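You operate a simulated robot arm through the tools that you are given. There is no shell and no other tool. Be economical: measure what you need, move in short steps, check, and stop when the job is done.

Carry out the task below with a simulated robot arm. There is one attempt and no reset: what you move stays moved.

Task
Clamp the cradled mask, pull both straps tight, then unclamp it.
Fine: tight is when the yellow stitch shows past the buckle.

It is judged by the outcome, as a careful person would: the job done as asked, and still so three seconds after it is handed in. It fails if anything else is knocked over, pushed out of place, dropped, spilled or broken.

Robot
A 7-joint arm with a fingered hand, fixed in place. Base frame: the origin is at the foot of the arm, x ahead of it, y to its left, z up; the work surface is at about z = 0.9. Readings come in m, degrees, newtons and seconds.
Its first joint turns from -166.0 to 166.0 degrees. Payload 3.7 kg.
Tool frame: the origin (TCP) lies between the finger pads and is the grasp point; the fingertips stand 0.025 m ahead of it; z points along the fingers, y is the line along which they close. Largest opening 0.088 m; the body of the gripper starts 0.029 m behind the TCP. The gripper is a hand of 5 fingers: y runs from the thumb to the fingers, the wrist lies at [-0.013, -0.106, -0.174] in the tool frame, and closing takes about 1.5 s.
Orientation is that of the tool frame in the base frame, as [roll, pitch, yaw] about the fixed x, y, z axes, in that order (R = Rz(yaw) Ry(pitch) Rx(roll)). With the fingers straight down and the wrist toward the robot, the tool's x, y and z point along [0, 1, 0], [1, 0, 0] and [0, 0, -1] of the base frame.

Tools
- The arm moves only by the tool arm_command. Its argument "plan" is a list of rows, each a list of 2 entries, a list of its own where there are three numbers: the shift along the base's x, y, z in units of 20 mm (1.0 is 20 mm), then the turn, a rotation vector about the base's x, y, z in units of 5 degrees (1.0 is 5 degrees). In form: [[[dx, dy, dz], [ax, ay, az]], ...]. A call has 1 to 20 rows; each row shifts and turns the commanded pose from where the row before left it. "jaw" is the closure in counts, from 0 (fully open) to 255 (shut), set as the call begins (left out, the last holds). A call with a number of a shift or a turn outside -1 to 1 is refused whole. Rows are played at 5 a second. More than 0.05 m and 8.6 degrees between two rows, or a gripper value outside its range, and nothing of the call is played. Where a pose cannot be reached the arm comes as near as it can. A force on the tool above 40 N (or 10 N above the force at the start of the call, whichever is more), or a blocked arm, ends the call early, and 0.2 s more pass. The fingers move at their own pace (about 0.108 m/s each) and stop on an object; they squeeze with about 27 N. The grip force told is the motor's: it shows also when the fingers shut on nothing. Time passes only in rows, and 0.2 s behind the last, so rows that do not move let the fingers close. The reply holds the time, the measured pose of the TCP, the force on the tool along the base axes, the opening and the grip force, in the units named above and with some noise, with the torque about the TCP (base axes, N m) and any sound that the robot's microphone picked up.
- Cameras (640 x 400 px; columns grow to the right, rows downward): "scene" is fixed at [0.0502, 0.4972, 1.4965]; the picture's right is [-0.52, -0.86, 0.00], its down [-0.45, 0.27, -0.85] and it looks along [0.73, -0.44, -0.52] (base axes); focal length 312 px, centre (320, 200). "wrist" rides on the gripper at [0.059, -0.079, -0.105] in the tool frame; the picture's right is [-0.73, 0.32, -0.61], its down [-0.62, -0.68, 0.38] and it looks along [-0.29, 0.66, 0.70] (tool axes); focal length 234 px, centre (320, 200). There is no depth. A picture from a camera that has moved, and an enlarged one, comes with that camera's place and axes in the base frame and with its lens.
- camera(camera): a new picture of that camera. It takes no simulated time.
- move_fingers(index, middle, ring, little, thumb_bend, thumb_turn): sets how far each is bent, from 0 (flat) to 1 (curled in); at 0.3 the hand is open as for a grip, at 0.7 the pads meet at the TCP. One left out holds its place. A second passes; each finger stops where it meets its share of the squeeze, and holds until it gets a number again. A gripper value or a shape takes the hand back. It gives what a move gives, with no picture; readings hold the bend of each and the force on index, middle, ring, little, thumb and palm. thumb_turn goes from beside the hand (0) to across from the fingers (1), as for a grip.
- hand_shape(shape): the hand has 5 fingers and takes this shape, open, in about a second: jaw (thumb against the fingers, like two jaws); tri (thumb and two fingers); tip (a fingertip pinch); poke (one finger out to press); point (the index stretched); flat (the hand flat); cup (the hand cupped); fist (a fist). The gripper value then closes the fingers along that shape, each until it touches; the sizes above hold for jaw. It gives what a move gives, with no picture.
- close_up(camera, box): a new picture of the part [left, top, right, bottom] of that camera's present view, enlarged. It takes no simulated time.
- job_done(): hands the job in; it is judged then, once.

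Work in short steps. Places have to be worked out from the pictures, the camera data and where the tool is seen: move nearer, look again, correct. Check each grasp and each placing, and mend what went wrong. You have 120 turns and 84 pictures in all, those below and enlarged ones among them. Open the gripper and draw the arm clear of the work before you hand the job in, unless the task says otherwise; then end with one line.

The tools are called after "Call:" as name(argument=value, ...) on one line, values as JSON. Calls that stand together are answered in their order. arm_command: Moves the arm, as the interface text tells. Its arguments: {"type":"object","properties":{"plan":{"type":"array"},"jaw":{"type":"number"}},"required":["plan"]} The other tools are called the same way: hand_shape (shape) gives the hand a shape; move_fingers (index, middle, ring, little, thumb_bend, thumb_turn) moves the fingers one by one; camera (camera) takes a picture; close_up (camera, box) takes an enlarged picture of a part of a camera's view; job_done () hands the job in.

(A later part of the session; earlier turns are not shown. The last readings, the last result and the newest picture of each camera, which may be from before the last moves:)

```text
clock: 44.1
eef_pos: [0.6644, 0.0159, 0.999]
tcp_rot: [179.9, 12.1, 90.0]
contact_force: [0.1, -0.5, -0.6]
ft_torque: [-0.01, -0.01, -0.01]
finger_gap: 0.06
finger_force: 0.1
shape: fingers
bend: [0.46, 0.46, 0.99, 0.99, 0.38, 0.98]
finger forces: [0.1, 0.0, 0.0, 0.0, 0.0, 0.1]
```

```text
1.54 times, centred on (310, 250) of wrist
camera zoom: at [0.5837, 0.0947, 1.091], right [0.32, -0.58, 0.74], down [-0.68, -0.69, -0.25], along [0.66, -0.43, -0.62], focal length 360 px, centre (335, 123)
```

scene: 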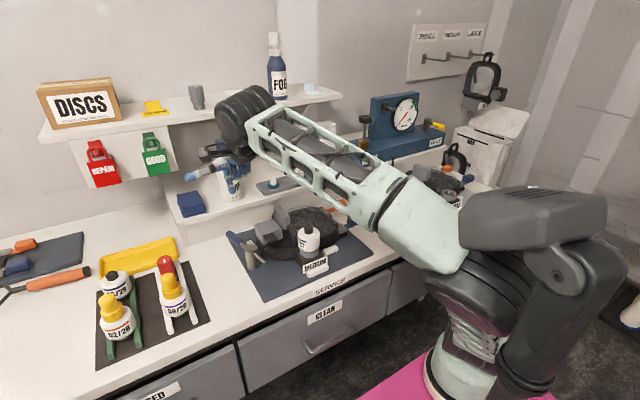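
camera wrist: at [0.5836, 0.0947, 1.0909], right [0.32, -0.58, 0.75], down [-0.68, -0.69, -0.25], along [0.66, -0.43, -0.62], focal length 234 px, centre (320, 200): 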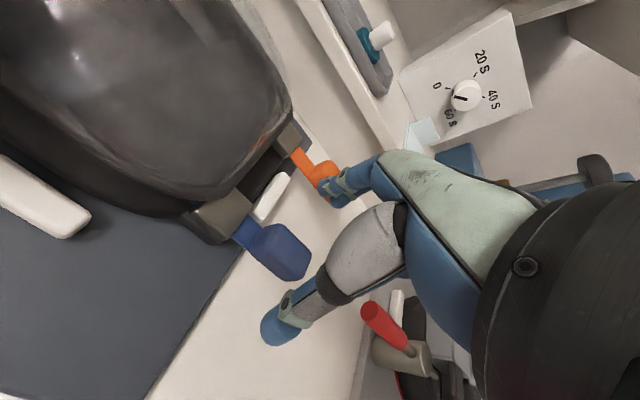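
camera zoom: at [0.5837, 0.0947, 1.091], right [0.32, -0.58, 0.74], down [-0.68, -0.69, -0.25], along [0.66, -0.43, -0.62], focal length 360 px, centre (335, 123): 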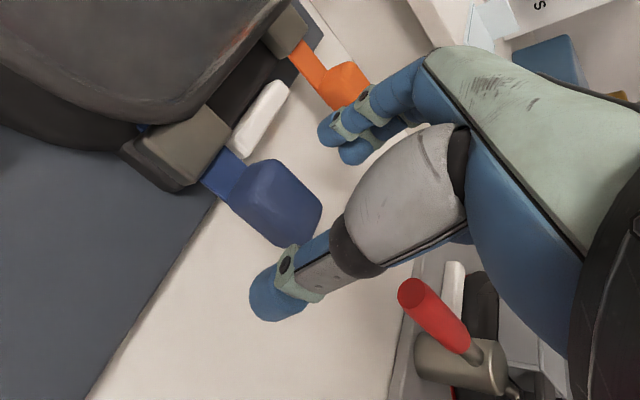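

The gap of 0.06 brackets the tab. I descend to TCP z≈0.951 around the blue tab.

Call:
arm_command(plan=[[[-0.1, 0, -0.8], [0, 0, 0]], [[0, 0, -0.8], [0, 0, 0]], [[0, 0, -0.8], [0, 0, 0]]])

Call:
close_up(camera="wrist", box=[200, 120, 420, 380])

Call:
close_up(camera="scene", box=[310, 170, 410, 250])

```text
clock: 44.9
eef_pos: [0.6599, 0.0142, 0.951]
tcp_rot: [-179.9, 12.0, 90.0]
contact_force: [-0.2, 1.3, 0.7]
ft_torque: [-0.02, 0.0, 0.0]
finger_gap: 0.0594
finger_force: 0.1
shape: fingers
bend: [0.46, 0.46, 0.99, 0.99, 0.38, 0.98]
finger forces: [0.1, 0.0, 0.0, 0.0, 0.0, 0.0]
```

```text
1.54 times, centred on (310, 250) of wrist
camera zoom: at [0.5809, 0.0941, 1.043], right [0.32, -0.58, 0.74], down [-0.68, -0.69, -0.25], along [0.66, -0.43, -0.62], focal length 360 px, centre (335, 123)
```

zoom: 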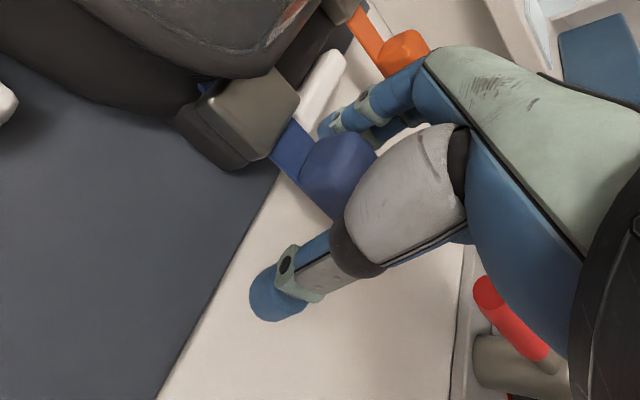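

```text
5.00 times, centred on (360, 210) of scene
camera zoom: at [0.0502, 0.4972, 1.4965], right [-0.52, -0.86, 0.0], down [-0.45, 0.27, -0.85], along [0.73, -0.44, -0.52], focal length 1560 px, centre (120, 150)
```

zoom: 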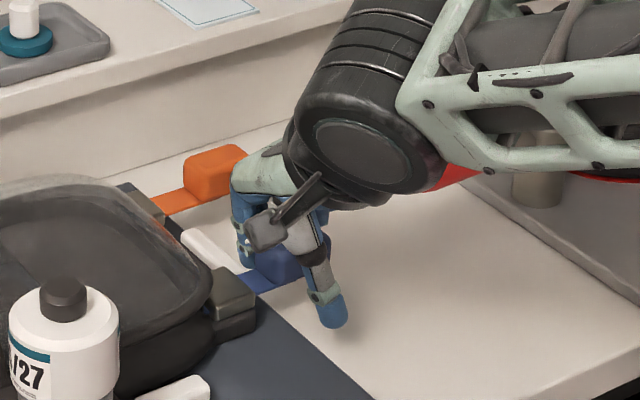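

Hand brackets the blue tab. I close index, middle and thumb on it.

Call:
move_fingers(index=0.85, middle=0.85, thumb_bend=0.85)

Call:
close_up(camera="wrist", box=[200, 120, 420, 380])

```text
clock: 45.9
eef_pos: [0.6601, 0.0155, 0.9517]
tcp_rot: [179.9, 12.0, 89.9]
contact_force: [-0.8, -1.0, -2.3]
ft_torque: [0.07, 0.3, 0.02]
finger_gap: 0.0155
finger_force: 16.7
shape: fingers
bend: [0.73, 0.69, 0.99, 0.99, 0.6, 0.97]
finger forces: [10.6, 9.3, 0.0, 0.1, 13.6, 0.1]
```

```text
1.54 times, centred on (310, 250) of wrist
camera zoom: at [0.5808, 0.0942, 1.043], right [0.32, -0.58, 0.74], down [-0.68, -0.69, -0.25], along [0.66, -0.43, -0.62], focal length 360 px, centre (335, 123)
```

zoom: 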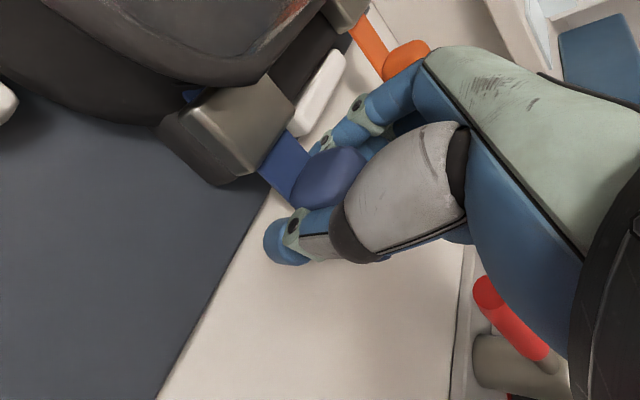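

Gripped with ~14-20 N. I pull -y by 16 mm slowly and check.

Call:
arm_command(plan=[[[0, -0.2, 0], [0, 0, 0]], [[0, -0.2, 0], [0, 0, 0]], [[0, -0.2, 0], [0, 0, 0]], [[0, -0.2, 0], [0, 0, 0]]])

Call:
close_up(camera="wrist", box=[200, 120, 420, 380])

```text
clock: 46.9
eef_pos: [0.6595, -0.001, 0.9498]
tcp_rot: [-179.9, 12.0, 90.1]
contact_force: [0.1, 3.6, -3.4]
ft_torque: [0.1, 0.3, 0.02]
finger_gap: 0.0153
finger_force: 16.5
shape: fingers
bend: [0.73, 0.69, 0.99, 0.99, 0.6, 0.96]
finger forces: [10.4, 9.4, 0.0, 0.1, 13.5, 0.1]
```

```text
1.54 times, centred on (310, 250) of wrist
camera zoom: at [0.5806, 0.078, 1.0425], right [0.32, -0.58, 0.74], down [-0.68, -0.69, -0.24], along [0.66, -0.43, -0.62], focal length 360 px, centre (335, 123)
```

zoom: 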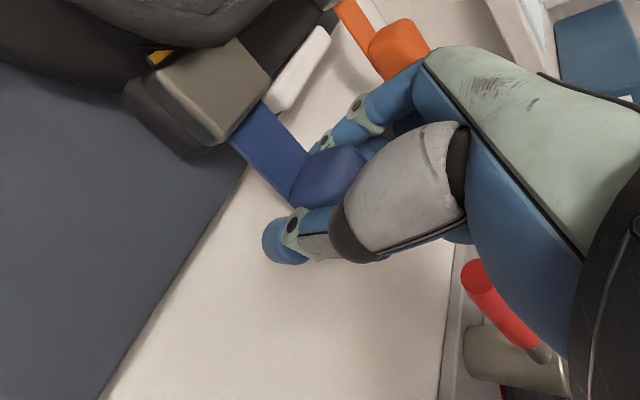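

The strap slides (3.6 N) and the yellow stitch is now just entering the buckle on the mask side. I continue another 16 mm.

Call:
arm_command(plan=[[[0, -0.2, 0], [0, 0, 0]], [[0, -0.2, 0], [0, 0, 0]], [[0, -0.2, 0], [0, 0, 0]], [[0, -0.2, 0], [0, 0, 0]]])

Call:
close_up(camera="wrist", box=[200, 120, 420, 380])

Call:
close_up(camera="scene", box=[310, 170, 410, 250])

```text
clock: 47.9
eef_pos: [0.6606, -0.0173, 0.9516]
tcp_rot: [180.0, 12.0, 90.1]
contact_force: [-0.4, 4.6, -3.2]
ft_torque: [0.11, 0.27, 0.08]
finger_gap: 0.0149
finger_force: 16.3
shape: fingers
bend: [0.73, 0.7, 0.99, 0.99, 0.6, 0.96]
finger forces: [9.8, 9.1, 0.0, 0.0, 13.6, 0.0]
```

```text
1.54 times, centred on (310, 250) of wrist
camera zoom: at [0.5813, 0.062, 1.0431], right [0.32, -0.58, 0.74], down [-0.68, -0.69, -0.25], along [0.66, -0.43, -0.62], focal length 360 px, centre (335, 123)
```

zoom: 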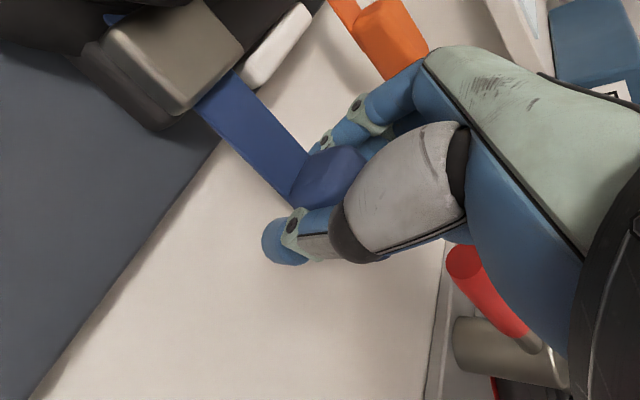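

```text
5.00 times, centred on (360, 210) of scene
camera zoom: at [0.0502, 0.4972, 1.4965], right [-0.52, -0.86, 0.0], down [-0.45, 0.27, -0.85], along [0.73, -0.44, -0.52], focal length 1560 px, centre (120, 150)
```

zoom: 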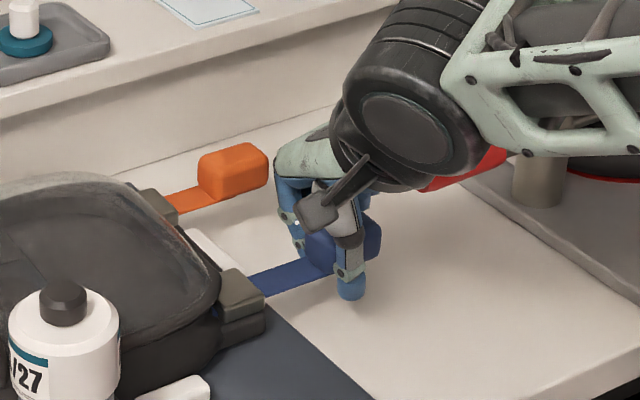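

The near end of the mask (and the orange tab) appears to have shifted slightly in the view. I compare with the earlier picture using the same crop before pulling more.

Call:
close_up(camera="scene", box=[200, 170, 380, 300])

```text
3.08 times, centred on (290, 235) of scene
camera zoom: at [0.0502, 0.4972, 1.4965], right [-0.52, -0.86, 0.0], down [-0.45, 0.27, -0.85], along [0.73, -0.44, -0.52], focal length 960 px, centre (412, 92)
```

zoom: 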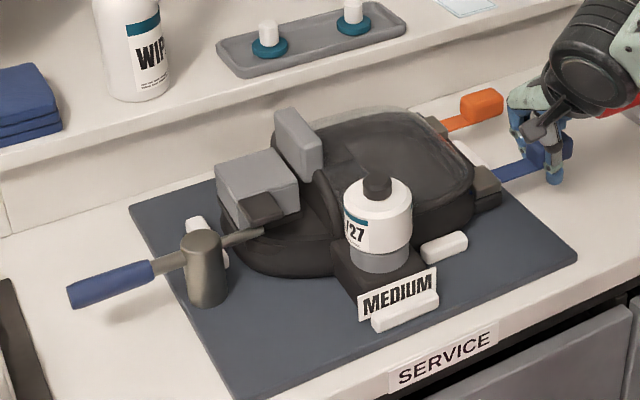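

The mask turned about 3° in its cradle (seating play), while the dog still bears on the tongue and the filter hasn't moved. I pull another 10 mm and watch.

Call:
arm_command(plan=[[[0, -0.17, 0], [0, 0, 0]], [[0, -0.17, 0], [0, 0, 0]], [[0, -0.16, 0], [0, 0, 0]]])

Call:
close_up(camera="wrist", box=[200, 120, 420, 380])

Call:
close_up(camera="scene", box=[200, 170, 380, 300])

```text
clock: 48.7
eef_pos: [0.6611, -0.0259, 0.9516]
tcp_rot: [180.0, 11.9, 90.1]
contact_force: [-0.2, 4.5, -0.9]
ft_torque: [0.12, 0.24, 0.03]
finger_gap: 0.0147
finger_force: 16.4
shape: fingers
bend: [0.73, 0.7, 0.99, 0.99, 0.6, 0.96]
finger forces: [9.5, 8.9, 0.8, 0.1, 13.5, 0.1]
```

```text
1.54 times, centred on (310, 250) of wrist
camera zoom: at [0.5811, 0.0524, 1.0429], right [0.32, -0.58, 0.75], down [-0.68, -0.69, -0.25], along [0.66, -0.43, -0.62], focal length 360 px, centre (335, 123)
```

zoom: 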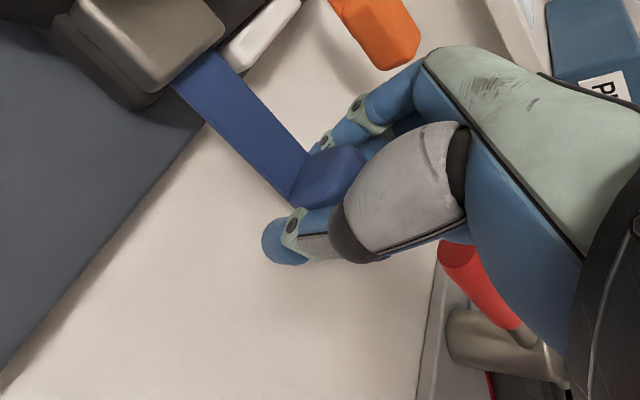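

```text
3.08 times, centred on (290, 235) of scene
camera zoom: at [0.0502, 0.4972, 1.4965], right [-0.52, -0.86, 0.0], down [-0.45, 0.27, -0.85], along [0.73, -0.44, -0.52], focal length 960 px, centre (412, 92)
```

zoom: 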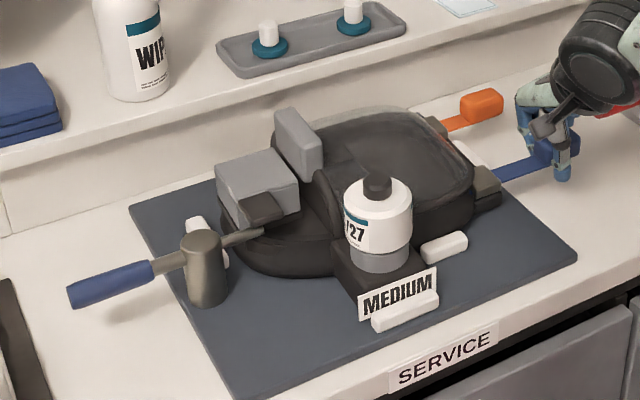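

The strap is sliding with the mask now steady, but the curled fingers are nearing the Large's red handle. I open, tilt the hand 10° more (raising the outer fingers) and shift 9 mm back toward the buckle for a new grip.

Call:
move_fingers(index=0.46, middle=0.46, thumb_bend=0.38)

Call:
arm_command(plan=[[[0, 0.2, 0], [-0.7, 0, 0]], [[0, 0.2, 0.1], [-0.7, 0, 0]], [[0, 0.05, 0.1], [-0.6, 0, 0]]])

Call:
camera(camera="wrist")

Call:
close_up(camera="scene", box=[310, 140, 450, 250])

```text
clock: 49.7
eef_pos: [0.6603, -0.0271, 0.9507]
tcp_rot: [-180.0, 11.9, 90.0]
contact_force: [0.5, 0.4, -0.1]
ft_torque: [0.02, -0.03, 0.0]
finger_gap: 0.0587
finger_force: 0.1
shape: fingers
bend: [0.46, 0.46, 0.99, 0.99, 0.38, 0.97]
finger forces: [0.0, 0.0, 0.0, 0.0, 0.1, 0.0]
```

```text
clock: 50.5
eef_pos: [0.6597, -0.0177, 0.9544]
tcp_rot: [-179.8, 22.0, 90.1]
contact_force: [0.1, 0.5, -0.6]
ft_torque: [-0.01, 0.01, -0.02]
finger_gap: 0.0588
finger_force: 0.0
shape: fingers
bend: [0.46, 0.46, 0.99, 0.99, 0.38, 0.97]
finger forces: [0.1, 0.0, 0.0, 0.0, 0.0, 0.1]
```

```text
36 pictures are left
camera wrist: at [0.581, 0.0757, 1.0313], right [0.32, -0.45, 0.84], down [-0.68, -0.72, -0.12], along [0.66, -0.53, -0.54], focal length 234 px, centre (320, 200)
```

wrist: 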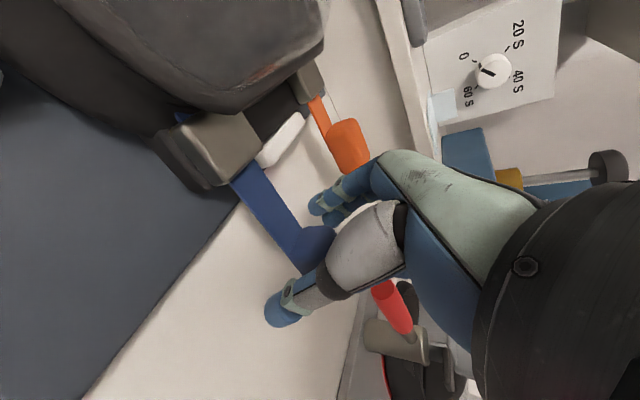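

```text
3.64 times, centred on (380, 195) of scene
camera zoom: at [0.0502, 0.4972, 1.4965], right [-0.52, -0.86, 0.0], down [-0.45, 0.27, -0.85], along [0.73, -0.44, -0.52], focal length 1135 px, centre (102, 218)
```

zoom: 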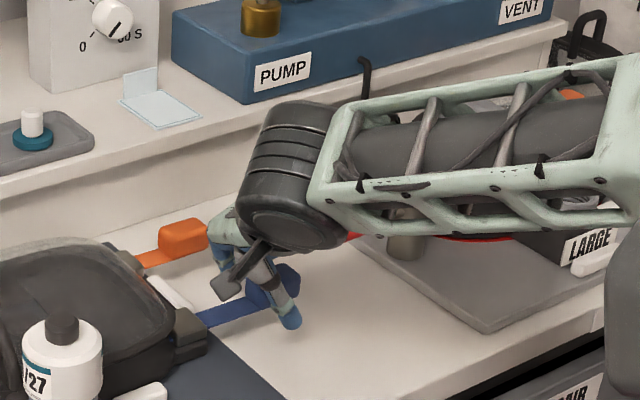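

The strap held its position. The tab lies around TCP; I close on it and pull on 12 mm.

Call:
move_fingers(index=0.85, middle=0.85, thumb_bend=0.85)

Call:
arm_command(plan=[[[0, -0.2, 0], [0, 0, 0]], [[0, -0.2, 0], [0, 0, 0]], [[0, -0.2, 0], [0, 0, 0]]])

Call:
close_up(camera="wrist", box=[140, 60, 440, 360])

```text
clock: 51.5
eef_pos: [0.6594, -0.018, 0.9549]
tcp_rot: [179.9, 21.9, 90.1]
contact_force: [-1.2, -0.9, -0.3]
ft_torque: [-0.06, 0.09, 0.19]
finger_gap: 0.0193
finger_force: 22.4
shape: fingers
bend: [0.71, 0.63, 0.99, 0.99, 0.6, 0.97]
finger forces: [10.0, 11.7, 0.0, 0.0, 22.4, 0.0]
```

```text
clock: 52.3
eef_pos: [0.6614, -0.0284, 0.9555]
tcp_rot: [-180.0, 22.1, 90.1]
contact_force: [-3.2, 5.1, 0.5]
ft_torque: [0.12, 0.11, 0.23]
finger_gap: 0.0193
finger_force: 22.5
shape: fingers
bend: [0.71, 0.63, 0.99, 0.99, 0.6, 0.96]
finger forces: [9.8, 11.3, 0.0, 0.1, 23.6, 0.0]
```

```text
1.33 times, centred on (290, 210) of wrist
camera zoom: at [0.5811, 0.0643, 1.0317], right [0.32, -0.45, 0.83], down [-0.68, -0.72, -0.12], along [0.66, -0.53, -0.54], focal length 312 px, centre (360, 187)
```

zoom: 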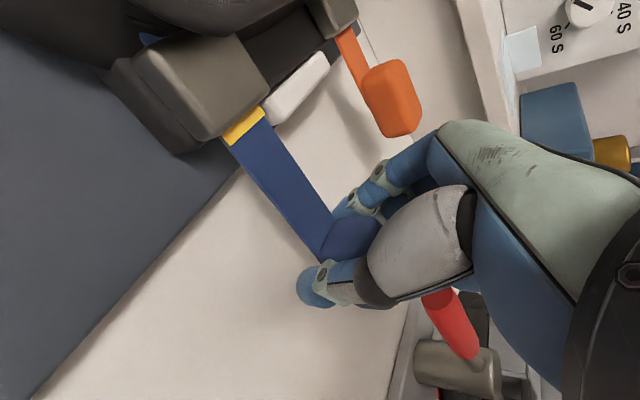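

The yellow stitch has appeared past the buckle. I pull 4 mm more for margin and check.

Call:
arm_command(plan=[[[0, -0.12, 0], [0, 0, 0]], [[0, -0.1, 0], [0, 0, 0]]])

Call:
close_up(camera="wrist", box=[140, 60, 440, 360])

```text
clock: 52.9
eef_pos: [0.6611, -0.0338, 0.9555]
tcp_rot: [179.9, 21.9, 89.9]
contact_force: [-2.4, 6.2, 0.2]
ft_torque: [0.13, 0.08, 0.21]
finger_gap: 0.0192
finger_force: 22.0
shape: fingers
bend: [0.71, 0.63, 0.99, 0.99, 0.6, 0.96]
finger forces: [9.6, 11.5, 0.1, 0.0, 23.6, 0.1]
```

```text
1.33 times, centred on (290, 210) of wrist
camera zoom: at [0.5814, 0.0592, 1.0319], right [0.32, -0.45, 0.83], down [-0.68, -0.72, -0.12], along [0.66, -0.53, -0.54], focal length 312 px, centre (360, 187)
```

zoom: 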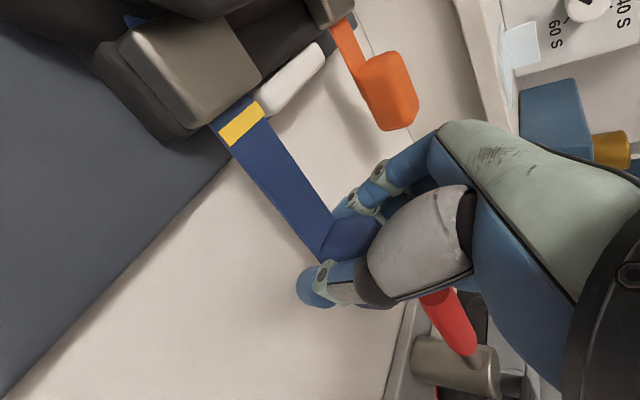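

The whole stitch is clear of the buckle on the blue strap. I release, lift straight up, and reduce the tilt to ~12° for the orange tab.

Call:
move_fingers(index=0.46, middle=0.46, thumb_bend=0.38)

Call:
arm_command(plan=[[[0, 0, 1], [0, 0, 0]], [[0, 0, 1], [0, 0, 0]], [[0, 0, 1], [0, 0, 0]], [[0, 0, 1], [0, 0, 0]], [[0.5, 0.4, 1], [0, 0, 0]], [[0.9, 0.5, 0.5], [0, 0, 0]], [[0.9, 0.5, 0], [0.6, 0, 0]], [[0.9, 0.5, 0], [0.7, 0, 0]], [[0.9, 0.2, 0], [0.7, 0, 0]]])

Call:
camera(camera="wrist")

Call:
close_up(camera="scene", box=[290, 160, 410, 250])

```text
clock: 53.9
eef_pos: [0.661, -0.0348, 0.9559]
tcp_rot: [-180.0, 22.0, 89.9]
contact_force: [0.4, -0.5, -1.1]
ft_torque: [0.0, 0.01, -0.02]
finger_gap: 0.0588
finger_force: 0.1
shape: fingers
bend: [0.46, 0.46, 0.99, 0.99, 0.38, 0.97]
finger forces: [0.0, 0.1, 0.0, 0.0, 0.1, 0.0]
```

```text
clock: 55.9
eef_pos: [0.7424, 0.0096, 1.0663]
tcp_rot: [180.0, 11.9, 90.1]
contact_force: [-1.0, -0.1, 0.6]
ft_torque: [0.0, -0.01, -0.03]
finger_gap: 0.0587
finger_force: 0.0
shape: fingers
bend: [0.46, 0.46, 0.99, 0.99, 0.38, 0.97]
finger forces: [0.1, 0.1, 0.0, 0.0, 0.0, 0.0]
```

```text
32 pictures are left
camera wrist: at [0.6633, 0.0874, 1.1581], right [0.32, -0.58, 0.74], down [-0.68, -0.69, -0.25], along [0.66, -0.43, -0.62], focal length 234 px, centre (320, 200)
```

wrist: 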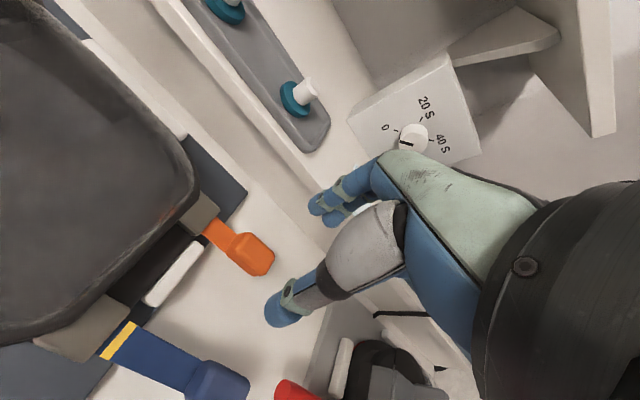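

```text
4.44 times, centred on (350, 205) of scene
camera zoom: at [0.0502, 0.4972, 1.4965], right [-0.52, -0.86, 0.0], down [-0.45, 0.27, -0.85], along [0.73, -0.44, -0.52], focal length 1387 px, centre (187, 178)
```

zoom: 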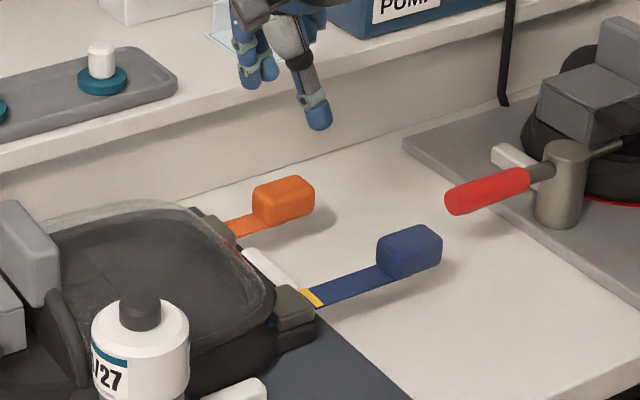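

Blue stitch remains visible. Orange tab top centre ≈ (0.7535, -0.007, 0.96). I descend around it to TCP (0.7535, 0.001, 0.952).

Call:
arm_command(plan=[[[0.55, -0.42, -0.7], [0, 0, 0]], [[0, 0, -1], [0, 0, 0]], [[0, 0, -1], [0, 0, 0]], [[0, 0, -1], [0, 0, 0]], [[0, 0, -1], [0, 0, 0]], [[0, 0, -1], [0, 0, 0]]])

Call:
camera(camera="wrist")

Call:
close_up(camera="scene", box=[290, 160, 410, 250])

```text
clock: 57.3
eef_pos: [0.755, -0.0001, 0.9523]
tcp_rot: [180.0, 12.0, 90.0]
contact_force: [-0.1, -0.8, 0.1]
ft_torque: [0.0, -0.01, 0.0]
finger_gap: 0.0587
finger_force: 0.2
shape: fingers
bend: [0.46, 0.46, 0.99, 0.99, 0.38, 0.97]
finger forces: [0.0, 0.1, 0.0, 0.1, 0.1, 0.0]
```

```text
30 pictures are left
camera wrist: at [0.6751, 0.0787, 1.0429], right [0.32, -0.58, 0.74], down [-0.68, -0.69, -0.25], along [0.66, -0.43, -0.62], focal length 234 px, centre (320, 200)
```

wrist: 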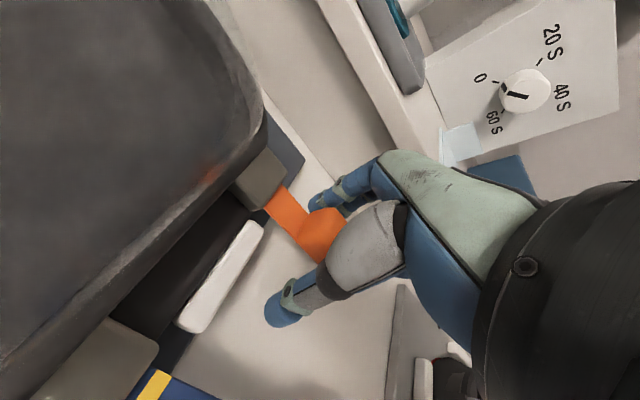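

```text
4.44 times, centred on (350, 205) of scene
camera zoom: at [0.0502, 0.4972, 1.4965], right [-0.52, -0.86, 0.0], down [-0.45, 0.27, -0.85], along [0.73, -0.44, -0.52], focal length 1387 px, centre (187, 178)
```

zoom: 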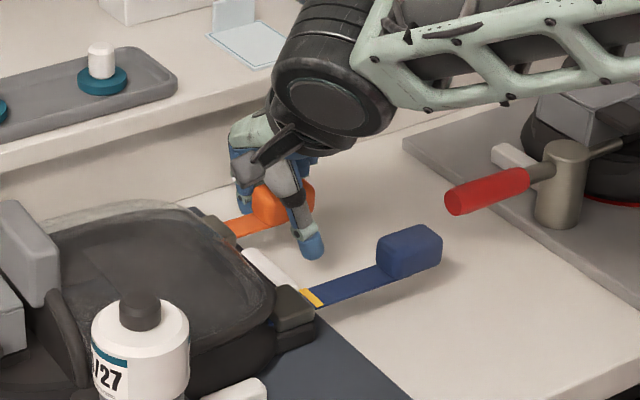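

The orange tab lies between thumb and fingers. I close and pull 24 mm in small steps.

Call:
move_fingers(index=0.85, middle=0.85, thumb_bend=0.85)

Call:
arm_command(plan=[[[0, -0.2, 0], [0, 0, 0]], [[0, -0.2, 0], [0, 0, 0]], [[0, -0.2, 0], [0, 0, 0]], [[0, -0.2, 0], [0, 0, 0]], [[0, -0.2, 0], [0, 0, 0]], [[0, -0.2, 0], [0, 0, 0]]])

Call:
camera(camera="wrist")

Call:
close_up(camera="scene", box=[200, 170, 380, 300])

```text
clock: 58.3
eef_pos: [0.7549, -0.0006, 0.9507]
tcp_rot: [180.0, 12.0, 90.1]
contact_force: [0.0, -1.1, 0.0]
ft_torque: [-0.13, 0.1, 0.2]
finger_gap: 0.0127
finger_force: 23.3
shape: fingers
bend: [0.73, 0.64, 0.99, 0.99, 0.65, 0.97]
finger forces: [11.6, 8.8, 5.2, 0.0, 21.6, 0.0]
```

```text
clock: 59.7
eef_pos: [0.7532, -0.0242, 0.9526]
tcp_rot: [179.9, 12.0, 90.1]
contact_force: [-2.4, 5.1, -0.5]
ft_torque: [-0.03, 0.15, 0.26]
finger_gap: 0.0124
finger_force: 23.4
shape: fingers
bend: [0.74, 0.64, 0.99, 0.99, 0.65, 0.96]
finger forces: [10.7, 8.7, 5.9, 0.0, 21.5, 0.1]
```

```text
28 pictures are left
camera wrist: at [0.674, 0.0545, 1.0434], right [0.32, -0.58, 0.75], down [-0.68, -0.69, -0.25], along [0.66, -0.43, -0.62], focal length 234 px, centre (320, 200)
```

wrist: 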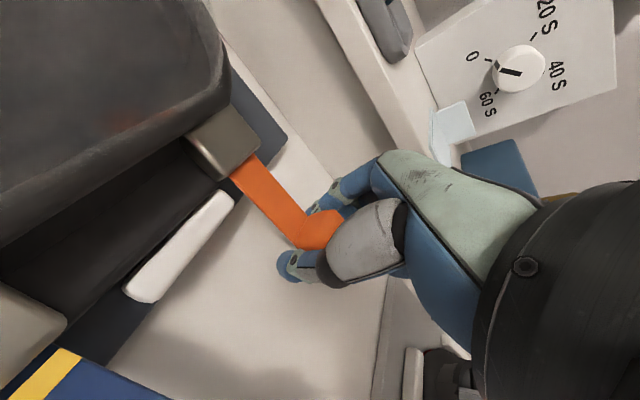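

```text
3.08 times, centred on (290, 235) of scene
camera zoom: at [0.0502, 0.4972, 1.4965], right [-0.52, -0.86, 0.0], down [-0.45, 0.27, -0.85], along [0.73, -0.44, -0.52], focal length 960 px, centre (412, 92)
```

zoom: 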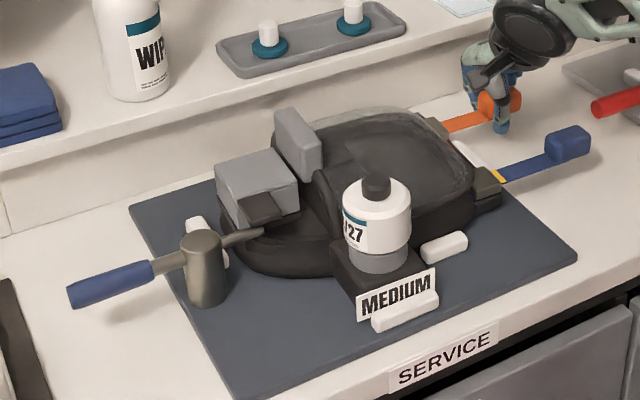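

Mask holds steady with 5 N. I pull another 20 mm.

Call:
arm_command(plan=[[[0, -0.2, 0], [0, 0, 0]], [[0, -0.2, 0], [0, 0, 0]], [[0, -0.2, 0], [0, 0, 0]], [[0, -0.2, 0], [0, 0, 0]], [[0, -0.2, 0], [0, 0, 0]]])

Call:
camera(camera="wrist")

```text
clock: 60.9
eef_pos: [0.7539, -0.0438, 0.952]
tcp_rot: [-180.0, 12.1, 90.1]
contact_force: [-3.8, 4.5, -0.3]
ft_torque: [-0.05, 0.17, 0.23]
finger_gap: 0.0124
finger_force: 23.5
shape: fingers
bend: [0.74, 0.64, 0.99, 0.99, 0.65, 0.96]
finger forces: [10.8, 8.9, 5.6, 0.1, 21.7, 0.1]
```

```text
26 pictures are left
camera wrist: at [0.6741, 0.0347, 1.0434], right [0.32, -0.58, 0.75], down [-0.68, -0.69, -0.24], along [0.66, -0.43, -0.62], focal length 234 px, centre (320, 200)
```

wrist: 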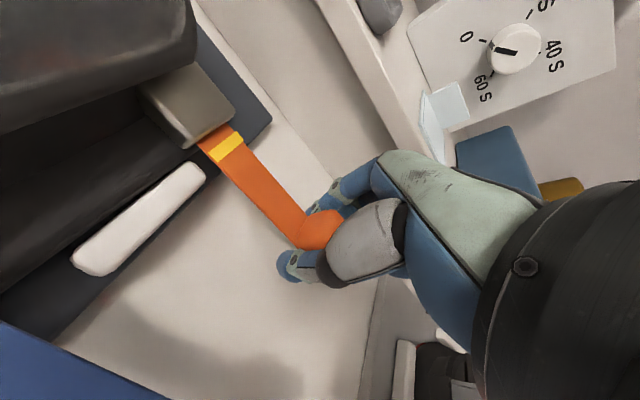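

The orange stitch is fully past its buckle too. I release and lift clear, then check both stitches.

Call:
move_fingers(index=0.46, middle=0.46, thumb_bend=0.38)

Call:
arm_command(plan=[[[0, 0, 1], [0, 0, 0]], [[0, 0, 1], [0, 0, 0]], [[0, 0, 1], [0, 0, 0]], [[0, 0, 1], [0, 0, 0]], [[0, 0, 1], [0, 0, 0]], [[-0.5, 0, 1], [0, 0, 0]], [[-1, 0, 1], [0, 0, 0]], [[-1, 0, 1], [0, 0, 0]], [[-1, 0, 1], [0, 0, 0]], [[-1, 1, 1], [0, 0, 0]], [[-1, 1, 0], [0, 0, 0]], [[-1, 1, 0], [0, 0, 0]]])

Call:
camera(camera="wrist")

Call:
close_up(camera="scene", box=[220, 160, 400, 290])

```text
clock: 61.9
eef_pos: [0.7535, -0.0435, 0.9519]
tcp_rot: [180.0, 12.0, 90.0]
contact_force: [-0.3, 0.2, 0.3]
ft_torque: [0.0, 0.02, -0.06]
finger_gap: 0.0584
finger_force: 0.0
shape: fingers
bend: [0.46, 0.46, 0.99, 0.99, 0.38, 0.97]
finger forces: [0.0, 0.0, 0.0, 0.1, 0.1, 0.0]
```

```text
clock: 64.5
eef_pos: [0.6236, 0.0143, 1.1506]
tcp_rot: [-180.0, 12.0, 90.0]
contact_force: [-0.4, 0.4, -0.9]
ft_torque: [-0.01, 0.01, 0.0]
finger_gap: 0.0588
finger_force: 0.0
shape: fingers
bend: [0.46, 0.46, 0.99, 0.99, 0.38, 0.97]
finger forces: [0.1, 0.0, 0.0, 0.0, 0.0, 0.0]
```

```text
25 pictures are left
camera wrist: at [0.5448, 0.0935, 1.242], right [0.32, -0.58, 0.74], down [-0.68, -0.69, -0.25], along [0.66, -0.43, -0.62], focal length 234 px, centre (320, 200)
```

wrist: 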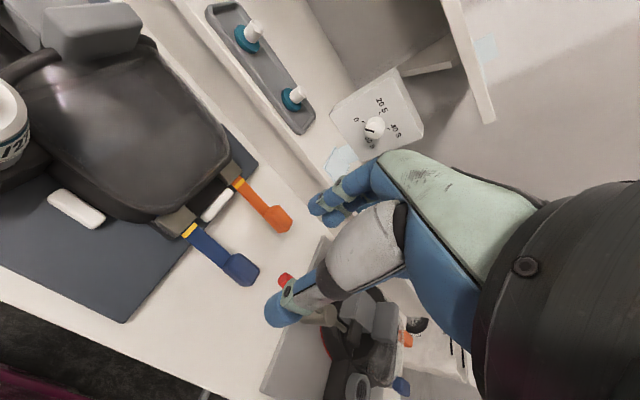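

```text
3.08 times, centred on (310, 225) of scene
camera zoom: at [0.0502, 0.4972, 1.4965], right [-0.52, -0.86, 0.0], down [-0.45, 0.27, -0.85], along [0.73, -0.44, -0.52], focal length 960 px, centre (351, 123)
```

zoom: 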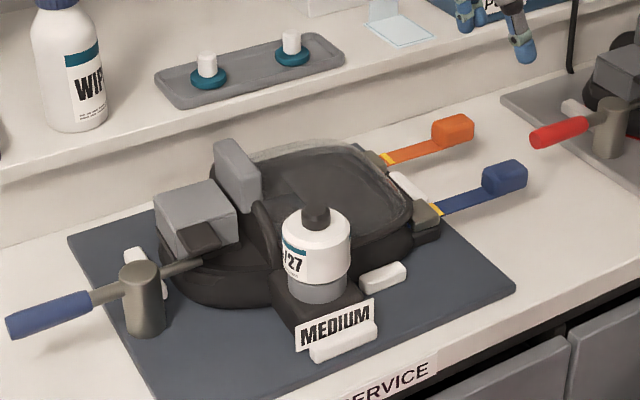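

Both yellow stitches show past their buckles. Now to unclamp: I form the single-finger peg and travel at height to beside the handle's -x side.

Call:
move_fingers(index=0.7, middle=1.0, ring=1.0, little=1.0, thumb_bend=1.0)

Call:
arm_command(plan=[[[0, 1, 0], [-0.6, 0, 0]], [[0, 1, 0], [0, 0, 0]], [[0, 1, 0], [0, 0, 0]], [[0, 1, 0], [0, 0, 0]], [[0, 1, 0], [0, 0, 0]], [[0, 1, 0], [0, 0, 0]], [[0, 1, 0], [0, 0, 0]], [[0, 1, 0], [0, 0, 0]], [[0, 1, 0], [0, 0, 0]], [[0, 1, 0], [0, 0, 0]], [[0, 1, 0], [0, 0, 0]], [[0, 1, 0], [0, 0, 0]], [[0, 1, 0], [0, 0, 0]], [[0, 1, 0], [0, 0, 0]], [[0, 1, 0], [0, 0, 0]], [[0, 1, 0], [0, 0, 0]], [[0, 1, 0], [0, 0, 0]], [[0, 1, 0], [0, 0, 0]], [[0, 1, 0], [0, 0, 0]], [[0.1, 1, 0], [0, 0, 0]]])

Call:
arm_command(plan=[[[0, 0.5, -1], [0, 0, 0]], [[0, 0, -1], [0, 0, 0]], [[0, 0, -1], [0, 0, 0]], [[0, 0, -1], [0, 0, 0]], [[0, 0, -1], [0, 0, 0]]])

Call:
camera(camera="wrist")

Call:
close_up(camera="scene", box=[180, 170, 320, 290])

```text
clock: 65.5
eef_pos: [0.6245, 0.0157, 1.1505]
tcp_rot: [179.9, 11.9, 90.0]
contact_force: [-0.8, 0.9, 0.1]
ft_torque: [0.01, 0.0, 0.01]
finger_gap: 0.0026
finger_force: 0.0
shape: fingers
bend: [0.57, 1.0, 1.0, 1.0, 0.87, 0.97]
finger forces: [0.0, 0.1, 0.0, 0.0, 0.0, 0.1]
```

```text
clock: 69.7
eef_pos: [0.6257, 0.4139, 1.1519]
tcp_rot: [180.0, 15.0, 89.9]
contact_force: [0.7, -1.3, -0.3]
ft_torque: [0.0, -0.03, -0.02]
finger_gap: 0.0033
finger_force: 0.1
shape: fingers
bend: [0.57, 1.0, 1.0, 1.0, 0.88, 0.97]
finger forces: [0.0, 0.0, 0.0, 0.0, 0.0, 0.0]
```

```text
clock: 70.9
eef_pos: [0.6251, 0.4246, 1.049]
tcp_rot: [180.0, 15.0, 90.0]
contact_force: [0.4, -0.2, 0.3]
ft_torque: [0.0, 0.03, -0.01]
finger_gap: 0.0033
finger_force: 0.1
shape: fingers
bend: [0.56, 1.0, 1.0, 1.0, 0.88, 0.97]
finger forces: [0.0, 0.1, 0.0, 0.1, 0.1, 0.0]
```

```text
23 pictures are left
camera wrist: at [0.5458, 0.5081, 1.137], right [0.32, -0.54, 0.77], down [-0.68, -0.7, -0.21], along [0.66, -0.46, -0.6], focal length 234 px, centre (320, 200)
```

wrist: 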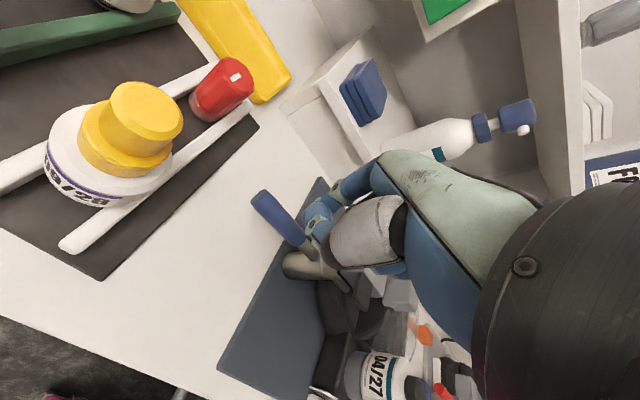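

```text
3.33 times, centred on (250, 230) of scene
camera zoom: at [0.0502, 0.4972, 1.4965], right [-0.52, -0.86, 0.0], down [-0.45, 0.27, -0.85], along [0.73, -0.44, -0.52], focal length 1040 px, centre (553, 100)
```

zoom: 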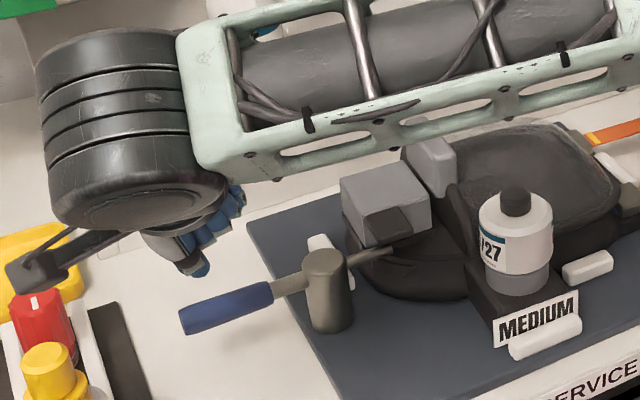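

The index stopped at 0.57 against the thumb; I reorder the fingers. I also see a yellow-capped jar top at (0.60, 0.52, 1.01) below the wrist camera, so I reduce the tilt to 8° and plan a push radius of 0.075 to keep away from it.

Call:
move_fingers(index=0.7, thumb_bend=0.3)

Call:
move_fingers(index=0.7, thumb_bend=1.0)

Call:
arm_command(plan=[[[0, -0.46, 0], [0.7, 0, 0]], [[0, -0.46, 0], [0.7, 0, 0]], [[0, 0, -1], [0, 0, 0]]])

Call:
camera(camera="wrist")

Call:
camera(camera="scene")

```text
clock: 71.9
eef_pos: [0.6246, 0.4238, 1.051]
tcp_rot: [-180.0, 15.0, 90.0]
contact_force: [0.1, 0.0, 0.0]
ft_torque: [0.0, 0.01, 0.01]
finger_gap: 0.0414
finger_force: 0.0
shape: fingers
bend: [0.7, 1.0, 1.0, 1.0, 0.3, 0.97]
finger forces: [0.1, 0.1, 0.1, 0.0, 0.0, 0.1]
```

```text
clock: 72.9
eef_pos: [0.6248, 0.4252, 1.0499]
tcp_rot: [-180.0, 15.1, 90.1]
contact_force: [0.5, -0.2, 0.4]
ft_torque: [0.03, 0.0, 0.01]
finger_gap: 0.0025
finger_force: 0.0
shape: fingers
bend: [0.57, 1.0, 1.0, 1.0, 0.87, 0.97]
finger forces: [0.1, 0.1, 0.1, 0.0, 0.0, 0.0]
```

```text
clock: 73.7
eef_pos: [0.6269, 0.4075, 1.0311]
tcp_rot: [180.0, 7.9, 89.9]
contact_force: [0.9, -0.3, -1.0]
ft_torque: [-0.02, 0.02, -0.01]
finger_gap: 0.0028
finger_force: 0.1
shape: fingers
bend: [0.57, 1.0, 1.0, 1.0, 0.88, 0.97]
finger forces: [0.0, 0.1, 0.0, 0.0, 0.1, 0.0]
```

```text
21 pictures are left
camera wrist: at [0.5466, 0.48, 1.1274], right [0.32, -0.63, 0.7], down [-0.68, -0.67, -0.29], along [0.66, -0.38, -0.65], focal length 234 px, centre (320, 200)
```

wrist: 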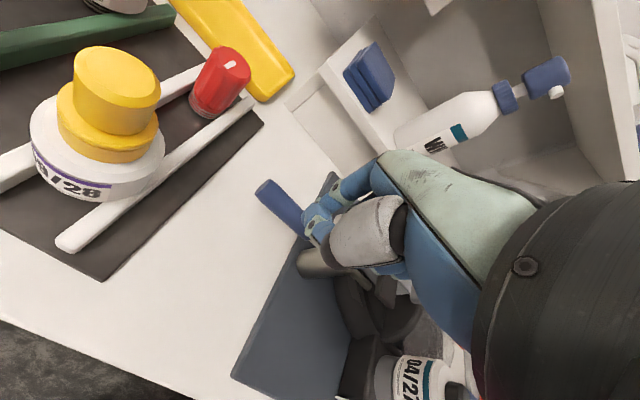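

```text
20 pictures are left
```

scene: 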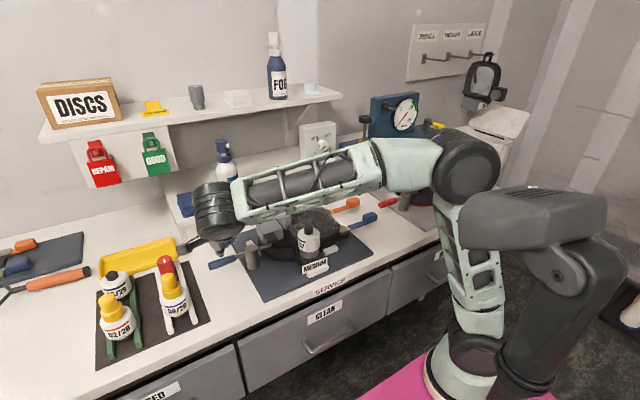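

The thumb pushes the index back unless it swings in from the side. I raise the hand, redo the sequence that worked before (thumb out, index 0.7, thumb in).

Call:
arm_command(plan=[[[0, 0, 1], [0, 0, 0]], [[0, 0, 1], [0, 0, 0]], [[0, 0, 1], [0, 0, 0]], [[0, 0, 1], [0, 0, 0]], [[0, 0, 1], [0, 0, 0]]])

Call:
move_fingers(index=0.7, thumb_bend=0.3, thumb_turn=0.0)

Call:
move_fingers(thumb_bend=1.0, thumb_turn=1.0)

```text
clock: 74.9
eef_pos: [0.6255, 0.4055, 1.1309]
tcp_rot: [179.9, 8.1, 90.1]
contact_force: [0.4, -0.8, 0.3]
ft_torque: [-0.04, -0.02, -0.01]
finger_gap: 0.003
finger_force: 0.1
shape: fingers
bend: [0.57, 1.0, 1.0, 1.0, 0.88, 0.97]
finger forces: [0.0, 0.0, 0.0, 0.0, 0.0, 0.1]
```

```text
clock: 75.9
eef_pos: [0.6252, 0.4058, 1.1302]
tcp_rot: [-179.9, 8.0, 90.0]
contact_force: [0.9, -1.5, 0.2]
ft_torque: [0.0, -0.03, 0.03]
finger_gap: 0.1001
finger_force: 0.0
shape: fingers
bend: [0.7, 1.0, 1.0, 1.0, 0.3, 0.0]
finger forces: [0.0, 0.1, 0.0, 0.0, 0.1, 0.0]
```

```text
clock: 76.9
eef_pos: [0.6241, 0.4057, 1.1299]
tcp_rot: [180.0, 8.0, 90.0]
contact_force: [0.1, 0.4, 0.1]
ft_torque: [0.0, 0.0, 0.01]
finger_gap: 0.0237
finger_force: 0.0
shape: fingers
bend: [0.69, 1.0, 1.0, 1.0, 0.99, 0.96]
finger forces: [0.0, 0.1, 0.1, 0.1, 0.0, 0.1]
```

Index is at 0.69 with the thumb tucked. I descend to z≈0.978 beside the handle's -x side.

Call:
arm_command(plan=[[[0, 0, -1], [0, 0, 0]], [[0, 0, -1], [0, 0, 0]], [[0, 0, -1], [0, 0, 0]], [[0, 0, -1], [0, 0, 0]], [[0, 0, -1], [0, 0, 0]], [[0, 0, -1], [0, 0, 0]], [[0, 0, -1], [0, 0, 0]], [[0, 0, -0.6], [0, 0, 0]]])

Call:
camera(camera="wrist")

Call:
close_up(camera="scene", box=[90, 180, 290, 340])

```text
clock: 78.7
eef_pos: [0.6253, 0.4068, 0.9812]
tcp_rot: [-179.9, 7.9, 90.1]
contact_force: [0.0, -0.6, -0.2]
ft_torque: [0.0, 0.0, -0.03]
finger_gap: 0.0236
finger_force: 0.0
shape: fingers
bend: [0.69, 1.0, 1.0, 1.0, 0.99, 0.96]
finger forces: [0.0, 0.0, 0.0, 0.0, 0.1, 0.0]
```

```text
19 pictures are left
camera wrist: at [0.5465, 0.4785, 1.0765], right [0.32, -0.63, 0.7], down [-0.68, -0.67, -0.29], along [0.66, -0.38, -0.65], focal length 234 px, centre (320, 200)
```

wrist: 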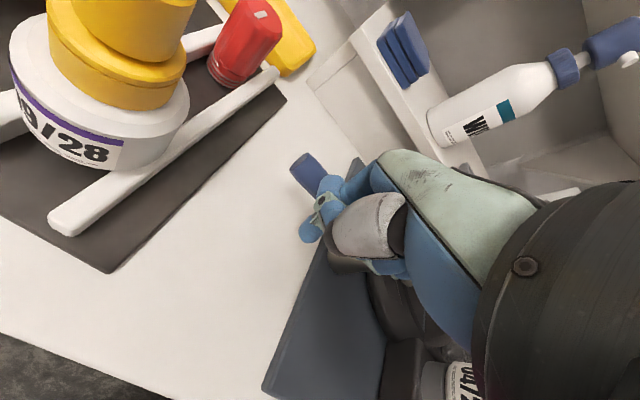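

```text
2.50 times, centred on (190, 260) of scene
camera zoom: at [0.0502, 0.4972, 1.4965], right [-0.52, -0.86, 0.0], down [-0.45, 0.27, -0.85], along [0.73, -0.44, -0.52], focal length 780 px, centre (645, 50)
```

zoom: 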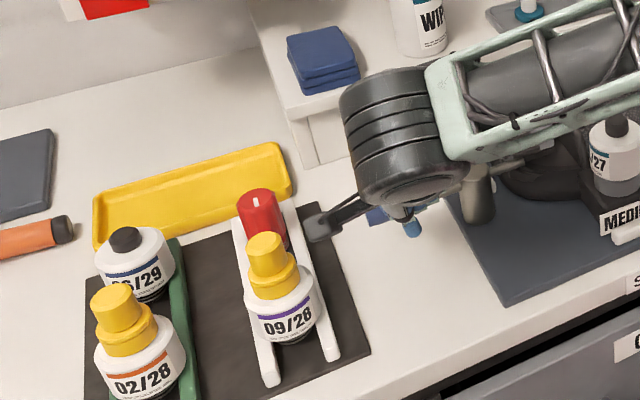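

All clear. I push +x along an arc of radius 0.078 about the post, first to peg angle 60°, with a small drop of 3 mm for a firm contact.

Call:
arm_command(plan=[[[0.74, -0.035, -0.15], [0, 0, 0]], [[0.335, 0.075, 0], [0, 0, 0]], [[0.335, 0.045, 0], [0, 0, 0]], [[0.34, 0.015, 0], [0, 0, 0]], [[0.34, -0.015, 0], [0, 0, 0]], [[0.335, -0.045, 0], [0, 0, 0]], [[0.335, -0.075, 0], [0, 0, 0]], [[0.325, -0.1, 0], [0, 0, 0]], [[0.315, -0.13, 0], [0, 0, 0]], [[0.3, -0.16, 0], [0, 0, 0]]])

Call:
camera(camera="wrist")

Call:
close_up(camera="scene", box=[180, 180, 320, 300])

```text
clock: 80.9
eef_pos: [0.6986, 0.3981, 0.9769]
tcp_rot: [-180.0, 8.1, 90.1]
contact_force: [-3.2, 1.3, 0.7]
ft_torque: [0.03, 0.01, 0.02]
finger_gap: 0.0241
finger_force: 0.0
shape: fingers
bend: [0.7, 1.0, 1.0, 1.0, 0.98, 0.96]
finger forces: [0.1, 0.0, 0.0, 0.1, 0.0, 0.0]
```

```text
17 pictures are left
camera wrist: at [0.6194, 0.4712, 1.0735], right [0.32, -0.63, 0.7], down [-0.68, -0.67, -0.29], along [0.66, -0.38, -0.65], focal length 234 px, centre (320, 200)
```

wrist: 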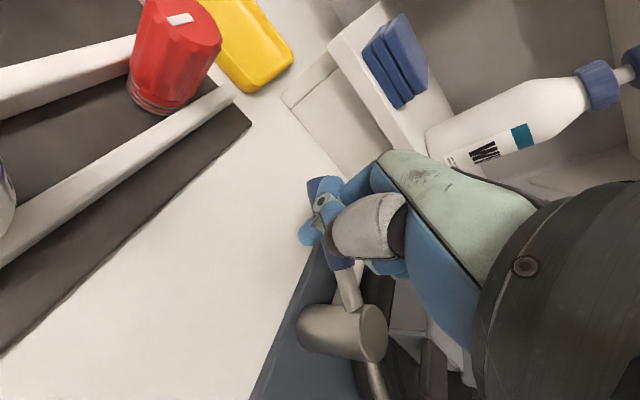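

```text
3.33 times, centred on (250, 240) of scene
camera zoom: at [0.0502, 0.4972, 1.4965], right [-0.52, -0.86, 0.0], down [-0.45, 0.27, -0.85], along [0.73, -0.44, -0.52], focal length 1040 px, centre (553, 67)
```

zoom: 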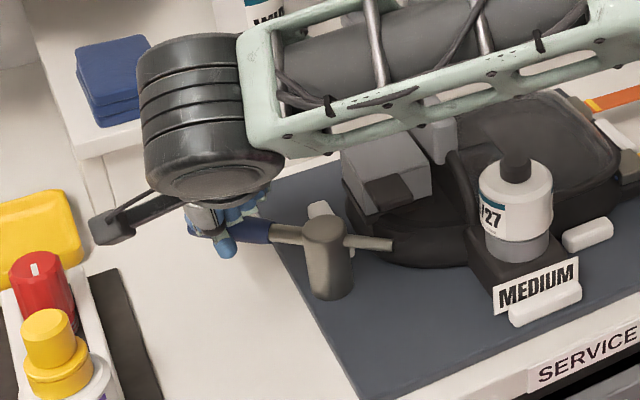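

The handle follows (3 N), now at about 50°. I continue the arc to peg angle 30° (handle ≈ 16°, its original open position).

Call:
arm_command(plan=[[[0.285, -0.18, 0], [0, 0, 0]], [[0.27, -0.205, 0], [0, 0, 0]], [[0.255, -0.23, 0], [0, 0, 0]], [[0.23, -0.255, 0], [0, 0, 0]], [[0.205, -0.27, 0], [0, 0, 0]], [[0.18, -0.285, 0], [0, 0, 0]]])

Call:
camera(camera="wrist")

Call:
close_up(camera="scene", box=[180, 180, 320, 300])

```text
clock: 82.3
eef_pos: [0.7272, 0.3697, 0.9762]
tcp_rot: [-179.9, 7.9, 90.0]
contact_force: [-2.3, 1.7, 1.0]
ft_torque: [0.08, -0.03, 0.01]
finger_gap: 0.024
finger_force: 1.1
shape: fingers
bend: [0.7, 1.0, 1.0, 1.0, 0.98, 0.96]
finger forces: [1.6, 0.1, 0.0, 0.0, 0.0, 0.1]
```

```text
15 pictures are left
camera wrist: at [0.6485, 0.4429, 1.0732], right [0.32, -0.63, 0.7], down [-0.68, -0.67, -0.29], along [0.66, -0.38, -0.65], focal length 234 px, centre (320, 200)
```

wrist: 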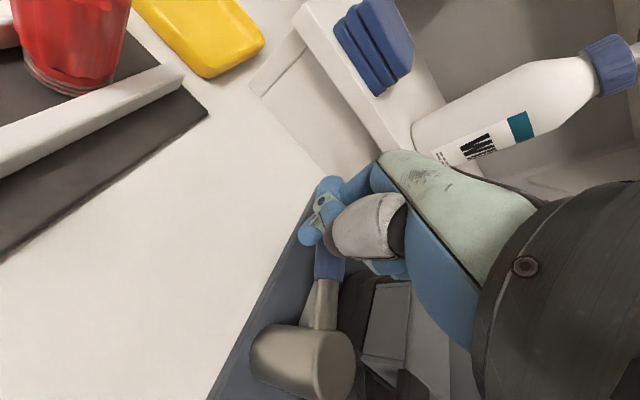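

```text
3.33 times, centred on (250, 240) of scene
camera zoom: at [0.0502, 0.4972, 1.4965], right [-0.52, -0.86, 0.0], down [-0.45, 0.27, -0.85], along [0.73, -0.44, -0.52], focal length 1040 px, centre (553, 67)
```

zoom: 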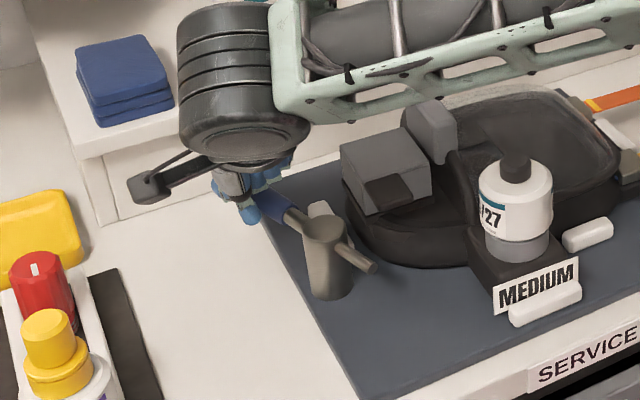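

Nearly at the original open angle (a few degrees short). I push on about 6° more, watching for a stop.

Call:
arm_command(plan=[[[0.16, -0.3, 0], [0, 0, 0]], [[0.05, -0.13, 0], [0, 0, 0]]])

Call:
close_up(camera="scene", box=[200, 190, 310, 280])

```text
clock: 82.9
eef_pos: [0.7303, 0.3642, 0.9768]
tcp_rot: [180.0, 7.9, 90.1]
contact_force: [-3.1, 15.5, 0.4]
ft_torque: [0.23, 0.06, 0.13]
finger_gap: 0.0239
finger_force: 4.4
shape: fingers
bend: [0.7, 1.0, 1.0, 1.0, 0.98, 0.95]
finger forces: [8.8, 0.0, 0.0, 0.1, 0.0, 0.1]
```

```text
4.44 times, centred on (255, 235) of scene
camera zoom: at [0.0502, 0.4972, 1.4965], right [-0.52, -0.86, 0.0], down [-0.45, 0.27, -0.85], along [0.73, -0.44, -0.52], focal length 1387 px, centre (609, 44)
```

zoom: 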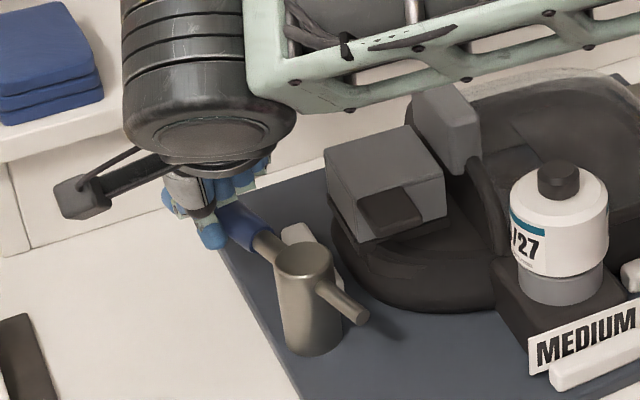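

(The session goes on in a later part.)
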